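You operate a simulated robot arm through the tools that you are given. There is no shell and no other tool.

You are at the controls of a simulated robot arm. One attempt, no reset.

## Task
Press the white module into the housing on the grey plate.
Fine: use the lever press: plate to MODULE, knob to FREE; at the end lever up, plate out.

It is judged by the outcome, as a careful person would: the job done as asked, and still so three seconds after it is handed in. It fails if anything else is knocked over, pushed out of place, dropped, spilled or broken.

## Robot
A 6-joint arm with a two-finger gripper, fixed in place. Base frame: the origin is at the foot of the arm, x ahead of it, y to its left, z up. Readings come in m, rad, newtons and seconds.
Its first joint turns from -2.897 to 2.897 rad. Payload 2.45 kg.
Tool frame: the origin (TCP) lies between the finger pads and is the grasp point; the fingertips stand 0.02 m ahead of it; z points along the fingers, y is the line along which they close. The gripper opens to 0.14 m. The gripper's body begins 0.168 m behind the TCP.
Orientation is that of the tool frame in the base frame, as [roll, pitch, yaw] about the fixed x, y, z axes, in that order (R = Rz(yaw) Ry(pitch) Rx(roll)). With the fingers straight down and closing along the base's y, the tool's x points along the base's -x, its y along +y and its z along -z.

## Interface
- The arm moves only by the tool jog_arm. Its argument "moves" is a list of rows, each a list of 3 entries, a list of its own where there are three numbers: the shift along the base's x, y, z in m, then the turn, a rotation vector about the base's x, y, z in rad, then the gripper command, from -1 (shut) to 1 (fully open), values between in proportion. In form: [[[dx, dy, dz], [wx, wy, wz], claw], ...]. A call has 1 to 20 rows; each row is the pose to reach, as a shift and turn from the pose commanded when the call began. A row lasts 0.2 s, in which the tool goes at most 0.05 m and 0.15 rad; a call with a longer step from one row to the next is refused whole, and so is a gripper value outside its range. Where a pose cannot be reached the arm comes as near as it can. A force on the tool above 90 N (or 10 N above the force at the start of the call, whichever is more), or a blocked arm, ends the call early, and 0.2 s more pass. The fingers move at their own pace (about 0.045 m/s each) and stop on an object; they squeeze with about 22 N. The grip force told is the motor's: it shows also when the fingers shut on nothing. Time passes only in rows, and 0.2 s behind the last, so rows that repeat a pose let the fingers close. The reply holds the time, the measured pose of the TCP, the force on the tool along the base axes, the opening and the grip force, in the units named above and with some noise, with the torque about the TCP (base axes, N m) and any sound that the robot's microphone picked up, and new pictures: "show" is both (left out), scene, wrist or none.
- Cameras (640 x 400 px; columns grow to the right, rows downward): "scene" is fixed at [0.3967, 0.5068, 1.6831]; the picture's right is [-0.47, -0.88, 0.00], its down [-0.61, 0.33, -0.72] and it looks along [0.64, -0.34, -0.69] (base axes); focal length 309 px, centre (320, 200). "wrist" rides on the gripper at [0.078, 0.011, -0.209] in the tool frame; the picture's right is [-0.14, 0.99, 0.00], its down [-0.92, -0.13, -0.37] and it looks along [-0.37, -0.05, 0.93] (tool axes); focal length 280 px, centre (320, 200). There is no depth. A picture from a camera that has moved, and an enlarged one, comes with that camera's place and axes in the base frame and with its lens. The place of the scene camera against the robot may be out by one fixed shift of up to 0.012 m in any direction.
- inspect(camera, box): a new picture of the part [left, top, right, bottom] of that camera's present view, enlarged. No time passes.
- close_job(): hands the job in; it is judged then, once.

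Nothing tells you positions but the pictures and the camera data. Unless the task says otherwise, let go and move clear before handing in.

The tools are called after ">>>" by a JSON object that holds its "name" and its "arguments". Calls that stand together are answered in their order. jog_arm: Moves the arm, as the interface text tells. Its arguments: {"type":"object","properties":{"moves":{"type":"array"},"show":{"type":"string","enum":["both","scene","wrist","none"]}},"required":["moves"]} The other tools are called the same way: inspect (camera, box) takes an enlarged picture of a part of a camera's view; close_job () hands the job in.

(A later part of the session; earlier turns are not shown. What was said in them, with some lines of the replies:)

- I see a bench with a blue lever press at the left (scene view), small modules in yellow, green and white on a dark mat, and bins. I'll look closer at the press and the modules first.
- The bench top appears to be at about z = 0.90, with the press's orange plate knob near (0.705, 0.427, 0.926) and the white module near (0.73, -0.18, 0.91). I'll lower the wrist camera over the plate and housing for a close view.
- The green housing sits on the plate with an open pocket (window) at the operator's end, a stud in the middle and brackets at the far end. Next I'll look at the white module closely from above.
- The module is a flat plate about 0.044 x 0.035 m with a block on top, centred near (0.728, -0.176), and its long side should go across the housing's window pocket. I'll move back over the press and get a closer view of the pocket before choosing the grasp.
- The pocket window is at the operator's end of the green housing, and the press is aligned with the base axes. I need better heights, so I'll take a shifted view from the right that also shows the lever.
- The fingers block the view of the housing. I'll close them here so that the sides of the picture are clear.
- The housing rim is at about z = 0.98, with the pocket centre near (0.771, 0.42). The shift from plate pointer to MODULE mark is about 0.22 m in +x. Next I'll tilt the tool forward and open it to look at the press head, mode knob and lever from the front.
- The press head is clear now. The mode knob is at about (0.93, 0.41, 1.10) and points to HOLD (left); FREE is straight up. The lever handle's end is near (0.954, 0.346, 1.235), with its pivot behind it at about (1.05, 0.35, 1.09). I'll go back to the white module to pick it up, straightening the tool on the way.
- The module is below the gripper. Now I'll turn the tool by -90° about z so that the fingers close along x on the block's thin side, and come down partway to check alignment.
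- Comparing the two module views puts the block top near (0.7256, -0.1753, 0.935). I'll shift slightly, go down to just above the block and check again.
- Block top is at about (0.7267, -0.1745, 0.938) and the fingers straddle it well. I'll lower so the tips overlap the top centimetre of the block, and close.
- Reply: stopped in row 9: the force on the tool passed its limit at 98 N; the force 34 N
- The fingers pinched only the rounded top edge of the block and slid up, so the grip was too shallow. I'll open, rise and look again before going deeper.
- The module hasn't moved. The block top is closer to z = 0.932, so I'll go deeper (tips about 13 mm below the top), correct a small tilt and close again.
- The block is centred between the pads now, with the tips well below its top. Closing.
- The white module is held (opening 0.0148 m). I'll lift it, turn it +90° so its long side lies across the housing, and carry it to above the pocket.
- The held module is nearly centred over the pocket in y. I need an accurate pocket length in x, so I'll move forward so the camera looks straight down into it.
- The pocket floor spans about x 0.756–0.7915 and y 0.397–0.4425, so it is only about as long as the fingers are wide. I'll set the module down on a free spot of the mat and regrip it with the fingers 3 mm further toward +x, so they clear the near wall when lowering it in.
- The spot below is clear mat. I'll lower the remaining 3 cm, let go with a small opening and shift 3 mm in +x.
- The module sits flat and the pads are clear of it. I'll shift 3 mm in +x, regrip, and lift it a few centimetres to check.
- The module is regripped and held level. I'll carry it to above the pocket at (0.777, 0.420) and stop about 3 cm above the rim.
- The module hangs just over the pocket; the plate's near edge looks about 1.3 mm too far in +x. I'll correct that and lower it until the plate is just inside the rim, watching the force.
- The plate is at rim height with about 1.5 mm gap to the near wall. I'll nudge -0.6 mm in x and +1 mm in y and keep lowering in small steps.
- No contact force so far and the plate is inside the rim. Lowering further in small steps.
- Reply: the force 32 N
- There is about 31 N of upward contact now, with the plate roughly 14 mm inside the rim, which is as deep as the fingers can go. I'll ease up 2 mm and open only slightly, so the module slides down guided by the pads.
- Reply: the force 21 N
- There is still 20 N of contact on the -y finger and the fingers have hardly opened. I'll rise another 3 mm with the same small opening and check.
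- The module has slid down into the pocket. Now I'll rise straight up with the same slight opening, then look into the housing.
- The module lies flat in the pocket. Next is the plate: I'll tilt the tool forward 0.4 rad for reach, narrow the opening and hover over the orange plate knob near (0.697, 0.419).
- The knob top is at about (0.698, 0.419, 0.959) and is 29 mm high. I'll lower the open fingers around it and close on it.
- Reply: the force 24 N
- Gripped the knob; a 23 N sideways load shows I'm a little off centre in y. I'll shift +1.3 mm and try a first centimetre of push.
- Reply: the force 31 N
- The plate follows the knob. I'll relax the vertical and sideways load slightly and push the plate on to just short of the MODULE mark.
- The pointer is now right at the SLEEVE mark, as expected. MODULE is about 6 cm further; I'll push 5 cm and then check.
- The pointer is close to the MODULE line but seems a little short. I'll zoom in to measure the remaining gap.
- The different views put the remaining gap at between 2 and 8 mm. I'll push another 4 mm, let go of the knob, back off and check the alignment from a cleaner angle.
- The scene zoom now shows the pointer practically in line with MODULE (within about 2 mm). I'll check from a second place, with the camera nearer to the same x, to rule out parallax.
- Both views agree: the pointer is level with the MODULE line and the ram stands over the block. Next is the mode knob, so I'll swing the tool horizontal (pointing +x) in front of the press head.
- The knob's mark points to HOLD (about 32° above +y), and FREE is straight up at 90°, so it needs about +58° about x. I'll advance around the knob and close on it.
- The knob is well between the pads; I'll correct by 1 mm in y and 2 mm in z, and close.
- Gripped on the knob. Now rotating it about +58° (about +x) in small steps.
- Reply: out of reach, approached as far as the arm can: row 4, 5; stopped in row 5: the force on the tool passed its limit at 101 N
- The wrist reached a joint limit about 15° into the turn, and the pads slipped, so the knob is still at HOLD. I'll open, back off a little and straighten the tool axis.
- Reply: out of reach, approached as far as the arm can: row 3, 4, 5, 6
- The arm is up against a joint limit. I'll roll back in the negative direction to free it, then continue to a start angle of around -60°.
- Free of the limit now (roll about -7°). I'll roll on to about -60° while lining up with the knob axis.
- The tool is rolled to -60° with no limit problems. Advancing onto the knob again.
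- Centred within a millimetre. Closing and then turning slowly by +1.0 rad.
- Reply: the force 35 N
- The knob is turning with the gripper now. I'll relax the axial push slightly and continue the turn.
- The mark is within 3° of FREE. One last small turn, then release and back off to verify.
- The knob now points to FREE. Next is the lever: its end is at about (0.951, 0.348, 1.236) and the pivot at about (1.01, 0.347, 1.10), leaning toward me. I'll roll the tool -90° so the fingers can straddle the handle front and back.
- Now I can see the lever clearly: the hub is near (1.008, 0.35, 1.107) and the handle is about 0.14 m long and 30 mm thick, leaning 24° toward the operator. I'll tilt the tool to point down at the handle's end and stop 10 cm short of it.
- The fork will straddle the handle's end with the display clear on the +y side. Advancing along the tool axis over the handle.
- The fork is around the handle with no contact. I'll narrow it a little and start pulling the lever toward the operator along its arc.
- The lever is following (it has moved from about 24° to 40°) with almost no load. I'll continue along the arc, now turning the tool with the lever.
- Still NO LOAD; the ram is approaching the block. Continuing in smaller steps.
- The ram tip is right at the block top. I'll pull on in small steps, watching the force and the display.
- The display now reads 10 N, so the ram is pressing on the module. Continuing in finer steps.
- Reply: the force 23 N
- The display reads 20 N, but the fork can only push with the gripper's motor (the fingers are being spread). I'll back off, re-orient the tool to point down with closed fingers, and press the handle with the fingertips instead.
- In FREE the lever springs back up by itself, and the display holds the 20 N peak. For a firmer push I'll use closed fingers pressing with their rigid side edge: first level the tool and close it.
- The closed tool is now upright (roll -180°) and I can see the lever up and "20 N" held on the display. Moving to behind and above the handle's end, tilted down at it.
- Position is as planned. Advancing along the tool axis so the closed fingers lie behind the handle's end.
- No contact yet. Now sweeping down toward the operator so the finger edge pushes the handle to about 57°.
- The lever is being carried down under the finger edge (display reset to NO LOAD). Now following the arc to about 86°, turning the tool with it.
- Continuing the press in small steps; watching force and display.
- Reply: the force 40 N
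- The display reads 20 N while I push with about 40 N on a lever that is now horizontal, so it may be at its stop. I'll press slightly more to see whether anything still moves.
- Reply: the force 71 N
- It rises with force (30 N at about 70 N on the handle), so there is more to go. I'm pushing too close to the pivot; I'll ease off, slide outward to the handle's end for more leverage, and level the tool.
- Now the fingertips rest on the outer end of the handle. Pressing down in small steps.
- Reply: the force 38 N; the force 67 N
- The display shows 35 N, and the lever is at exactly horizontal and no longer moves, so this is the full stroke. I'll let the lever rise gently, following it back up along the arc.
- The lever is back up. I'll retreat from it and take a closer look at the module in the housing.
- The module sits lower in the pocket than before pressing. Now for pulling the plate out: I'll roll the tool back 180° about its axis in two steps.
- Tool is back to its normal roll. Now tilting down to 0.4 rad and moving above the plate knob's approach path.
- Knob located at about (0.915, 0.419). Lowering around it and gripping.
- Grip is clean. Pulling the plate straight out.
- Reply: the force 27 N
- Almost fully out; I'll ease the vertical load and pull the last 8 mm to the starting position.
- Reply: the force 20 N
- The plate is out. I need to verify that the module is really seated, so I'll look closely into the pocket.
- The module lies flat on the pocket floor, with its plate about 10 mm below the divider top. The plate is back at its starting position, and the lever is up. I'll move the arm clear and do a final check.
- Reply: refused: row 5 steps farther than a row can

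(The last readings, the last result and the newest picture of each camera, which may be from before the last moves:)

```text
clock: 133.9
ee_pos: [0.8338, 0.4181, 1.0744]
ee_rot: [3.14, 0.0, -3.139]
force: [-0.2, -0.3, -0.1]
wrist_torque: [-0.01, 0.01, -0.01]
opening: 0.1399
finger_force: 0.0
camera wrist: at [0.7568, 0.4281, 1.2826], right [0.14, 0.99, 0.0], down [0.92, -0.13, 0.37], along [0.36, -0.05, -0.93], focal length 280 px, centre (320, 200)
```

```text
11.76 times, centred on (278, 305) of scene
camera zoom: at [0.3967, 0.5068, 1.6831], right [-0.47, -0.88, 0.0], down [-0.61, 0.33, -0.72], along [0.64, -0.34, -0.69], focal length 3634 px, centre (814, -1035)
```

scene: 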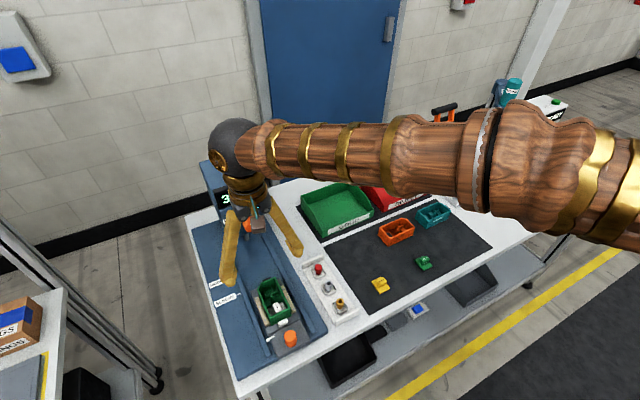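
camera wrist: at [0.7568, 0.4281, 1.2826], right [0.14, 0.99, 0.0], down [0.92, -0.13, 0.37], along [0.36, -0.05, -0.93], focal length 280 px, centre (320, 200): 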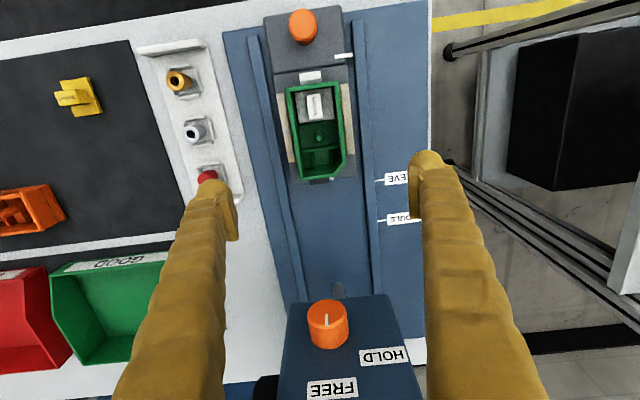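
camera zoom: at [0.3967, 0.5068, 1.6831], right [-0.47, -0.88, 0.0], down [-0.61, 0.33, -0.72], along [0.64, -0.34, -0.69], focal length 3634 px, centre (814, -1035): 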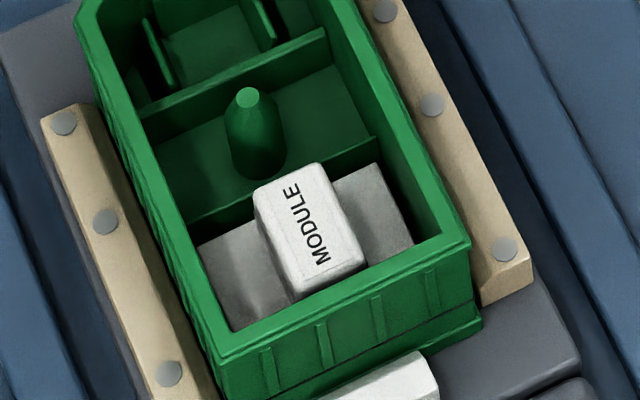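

One row was too long, so nothing moved. The module and plate look right; retrying the move clear with shorter steps.

>>> {"name": "jog_arm", "arguments": {"moves": [[[-0.01, 0, 0.04], [0, 0, 0], 1], [[-0.025, -0.005, 0.08], [0, 0, 0], 1], [[-0.045, -0.015, 0.115], [0, 0, 0], 1], [[-0.065, -0.03, 0.145], [0, 0, 0], 1], [[-0.085, -0.05, 0.175], [0, 0, 0], 1], [[-0.105, -0.075, 0.205], [0, 0, 0], 1], [[-0.125, -0.1, 0.235], [0, 0, 0], 1], [[-0.145, -0.125, 0.265], [0, 0, 0], 1], [[-0.165, -0.15, 0.29], [0, 0, 0], 1], [[-0.185, -0.175, 0.315], [0, 0, 0], 1], [[-0.205, -0.2, 0.335], [0, 0, 0], 1], [[-0.205, -0.2, 0.335], [0, 0, 0], 1]], "show": "both"}}

>>> {"name": "inspect", "arguments": {"camera": "scene", "box": [180, 140, 340, 260]}}

>>> {"name": "inspect", "arguments": {"camera": "scene", "box": [230, 260, 310, 350]}}

```text
clock: 136.6
ee_pos: [0.6306, 0.2192, 1.4091]
ee_rot: [3.139, -0.001, -3.14]
force: [0.7, -0.1, -0.7]
wrist_torque: [0.02, -0.02, 0.03]
opening: 0.14
finger_force: 0.1
camera wrist: at [0.5535, 0.2285, 1.6176], right [0.14, 0.99, 0.0], down [0.92, -0.13, 0.37], along [0.36, -0.05, -0.93], focal length 280 px, centre (320, 200)
```

scene: 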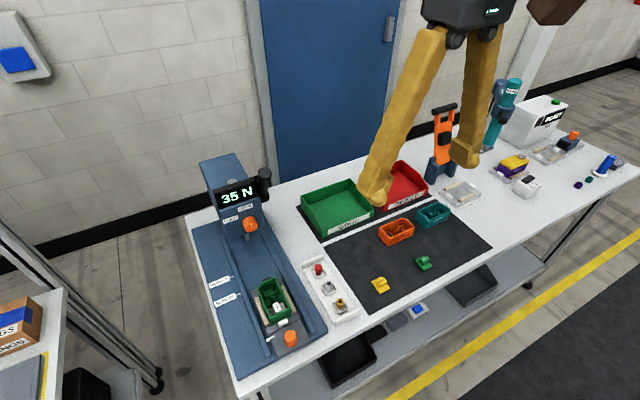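
wrist: 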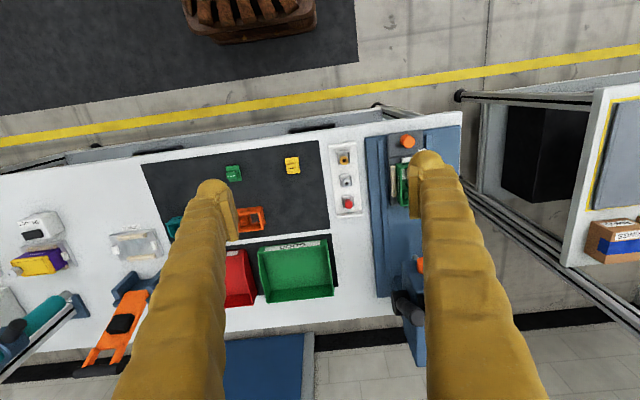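

```text
3.33 times, centred on (260, 200) of scene
camera zoom: at [0.3967, 0.5068, 1.6831], right [-0.47, -0.88, 0.0], down [-0.61, 0.33, -0.72], along [0.64, -0.34, -0.69], focal length 1030 px, centre (520, 200)
```

zoom: 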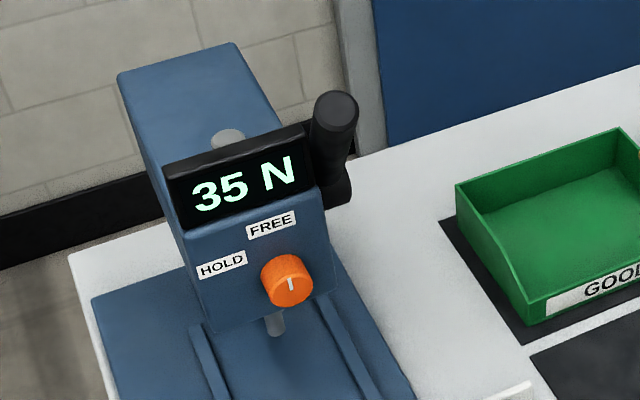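

```text
4.44 times, centred on (270, 305) of scene
camera zoom: at [0.3967, 0.5068, 1.6831], right [-0.47, -0.88, 0.0], down [-0.61, 0.33, -0.72], along [0.64, -0.34, -0.69], focal length 1373 px, centre (542, -267)
```

zoom: 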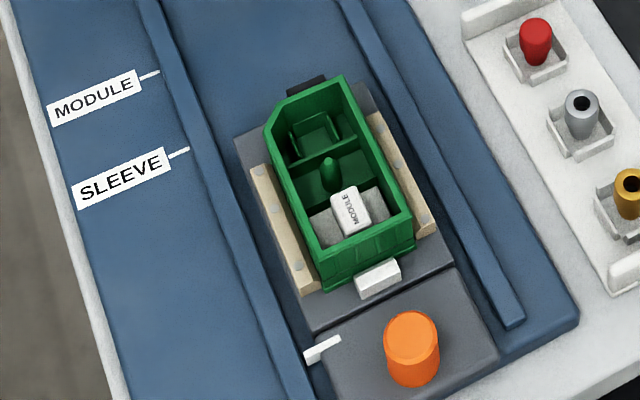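

Everything looks as it should. One last check of the seating depth: I'll zoom in on the divider heights against the module plate.

>>> {"name": "inspect", "arguments": {"camera": "scene", "box": [262, 280, 298, 310]}}

>>> {"name": "inspect", "arguments": {"camera": "scene", "box": [262, 295, 296, 320]}}

>>> {"name": "inspect", "arguments": {"camera": "scene", "box": [365, 255, 445, 305]}}

```text
13.33 times, centred on (280, 295) of scene
camera zoom: at [0.3967, 0.5068, 1.6831], right [-0.47, -0.88, 0.0], down [-0.61, 0.33, -0.72], along [0.64, -0.34, -0.69], focal length 4119 px, centre (853, -1067)
```

zoom: 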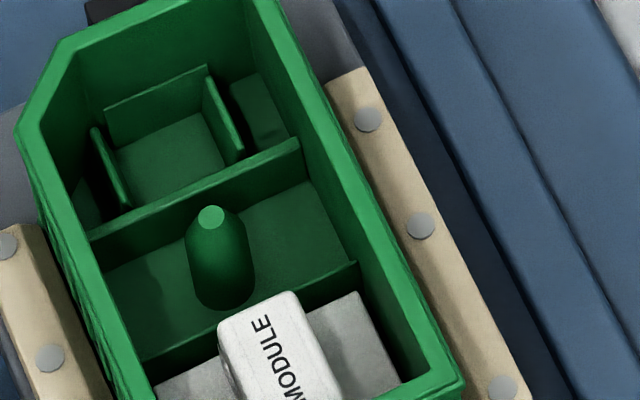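

```text
16.00 times, centred on (279, 308) of scene
camera zoom: at [0.3967, 0.5068, 1.6831], right [-0.47, -0.88, 0.0], down [-0.61, 0.33, -0.72], along [0.64, -0.34, -0.69], focal length 4942 px, centre (976, -1520)
```

zoom: 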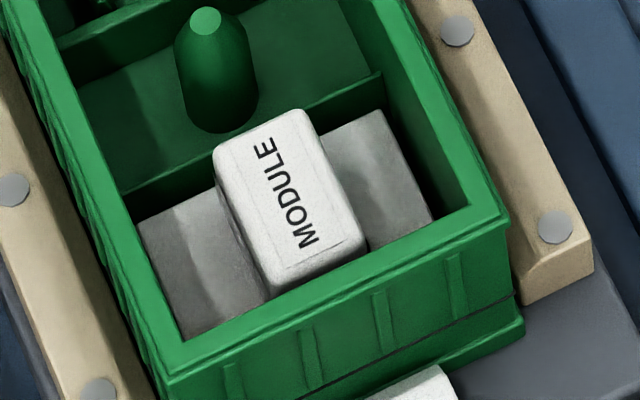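

```text
8.00 times, centred on (405, 280) of scene
camera zoom: at [0.3967, 0.5068, 1.6831], right [-0.47, -0.88, 0.0], down [-0.61, 0.33, -0.72], along [0.64, -0.34, -0.69], focal length 2471 px, centre (-360, -440)
```

zoom: 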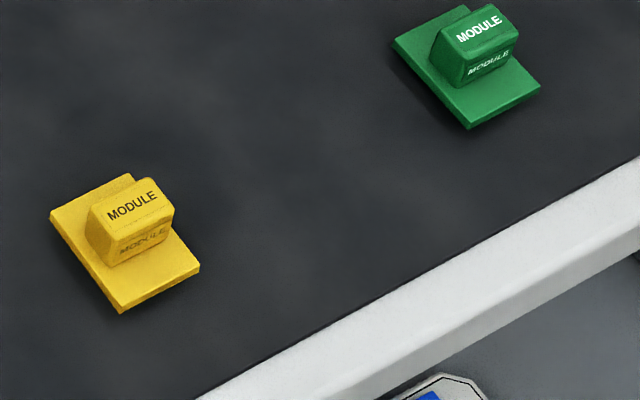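

>>> {"name": "close_job", "arguments": {}}

```text
The job is handed in.
```

The white module is pressed into the green housing on the grey plate, and the job is handed in.

- **Press:** I slid the plate to MODULE, turned the knob to FREE and pulled the lever through its full stroke until it was horizontal and stopped. The display peaked at 35 N and still shows it.
- **Seating:** The module's base plate sits about 8.5–11 mm below the divider top, and the divider is about 13 mm high. That puts it on the pocket floor. I measured this from camera pictures, so allow a millimetre or two. I heard no click.
- **End state:** The lever is back up, the plate is out at its starting position, and the knob is still on FREE. The gripper is open and clear of the bench.
- **Along the way:**
  - My first grip on the module was too shallow and slipped off.
  - The first turn of the knob hit a wrist joint limit and the fingers slid around it.
  - The first lever pull only reached 20 N before the lever sprang back.
  - I redid all three, and nothing else looks knocked or moved in the final pictures.
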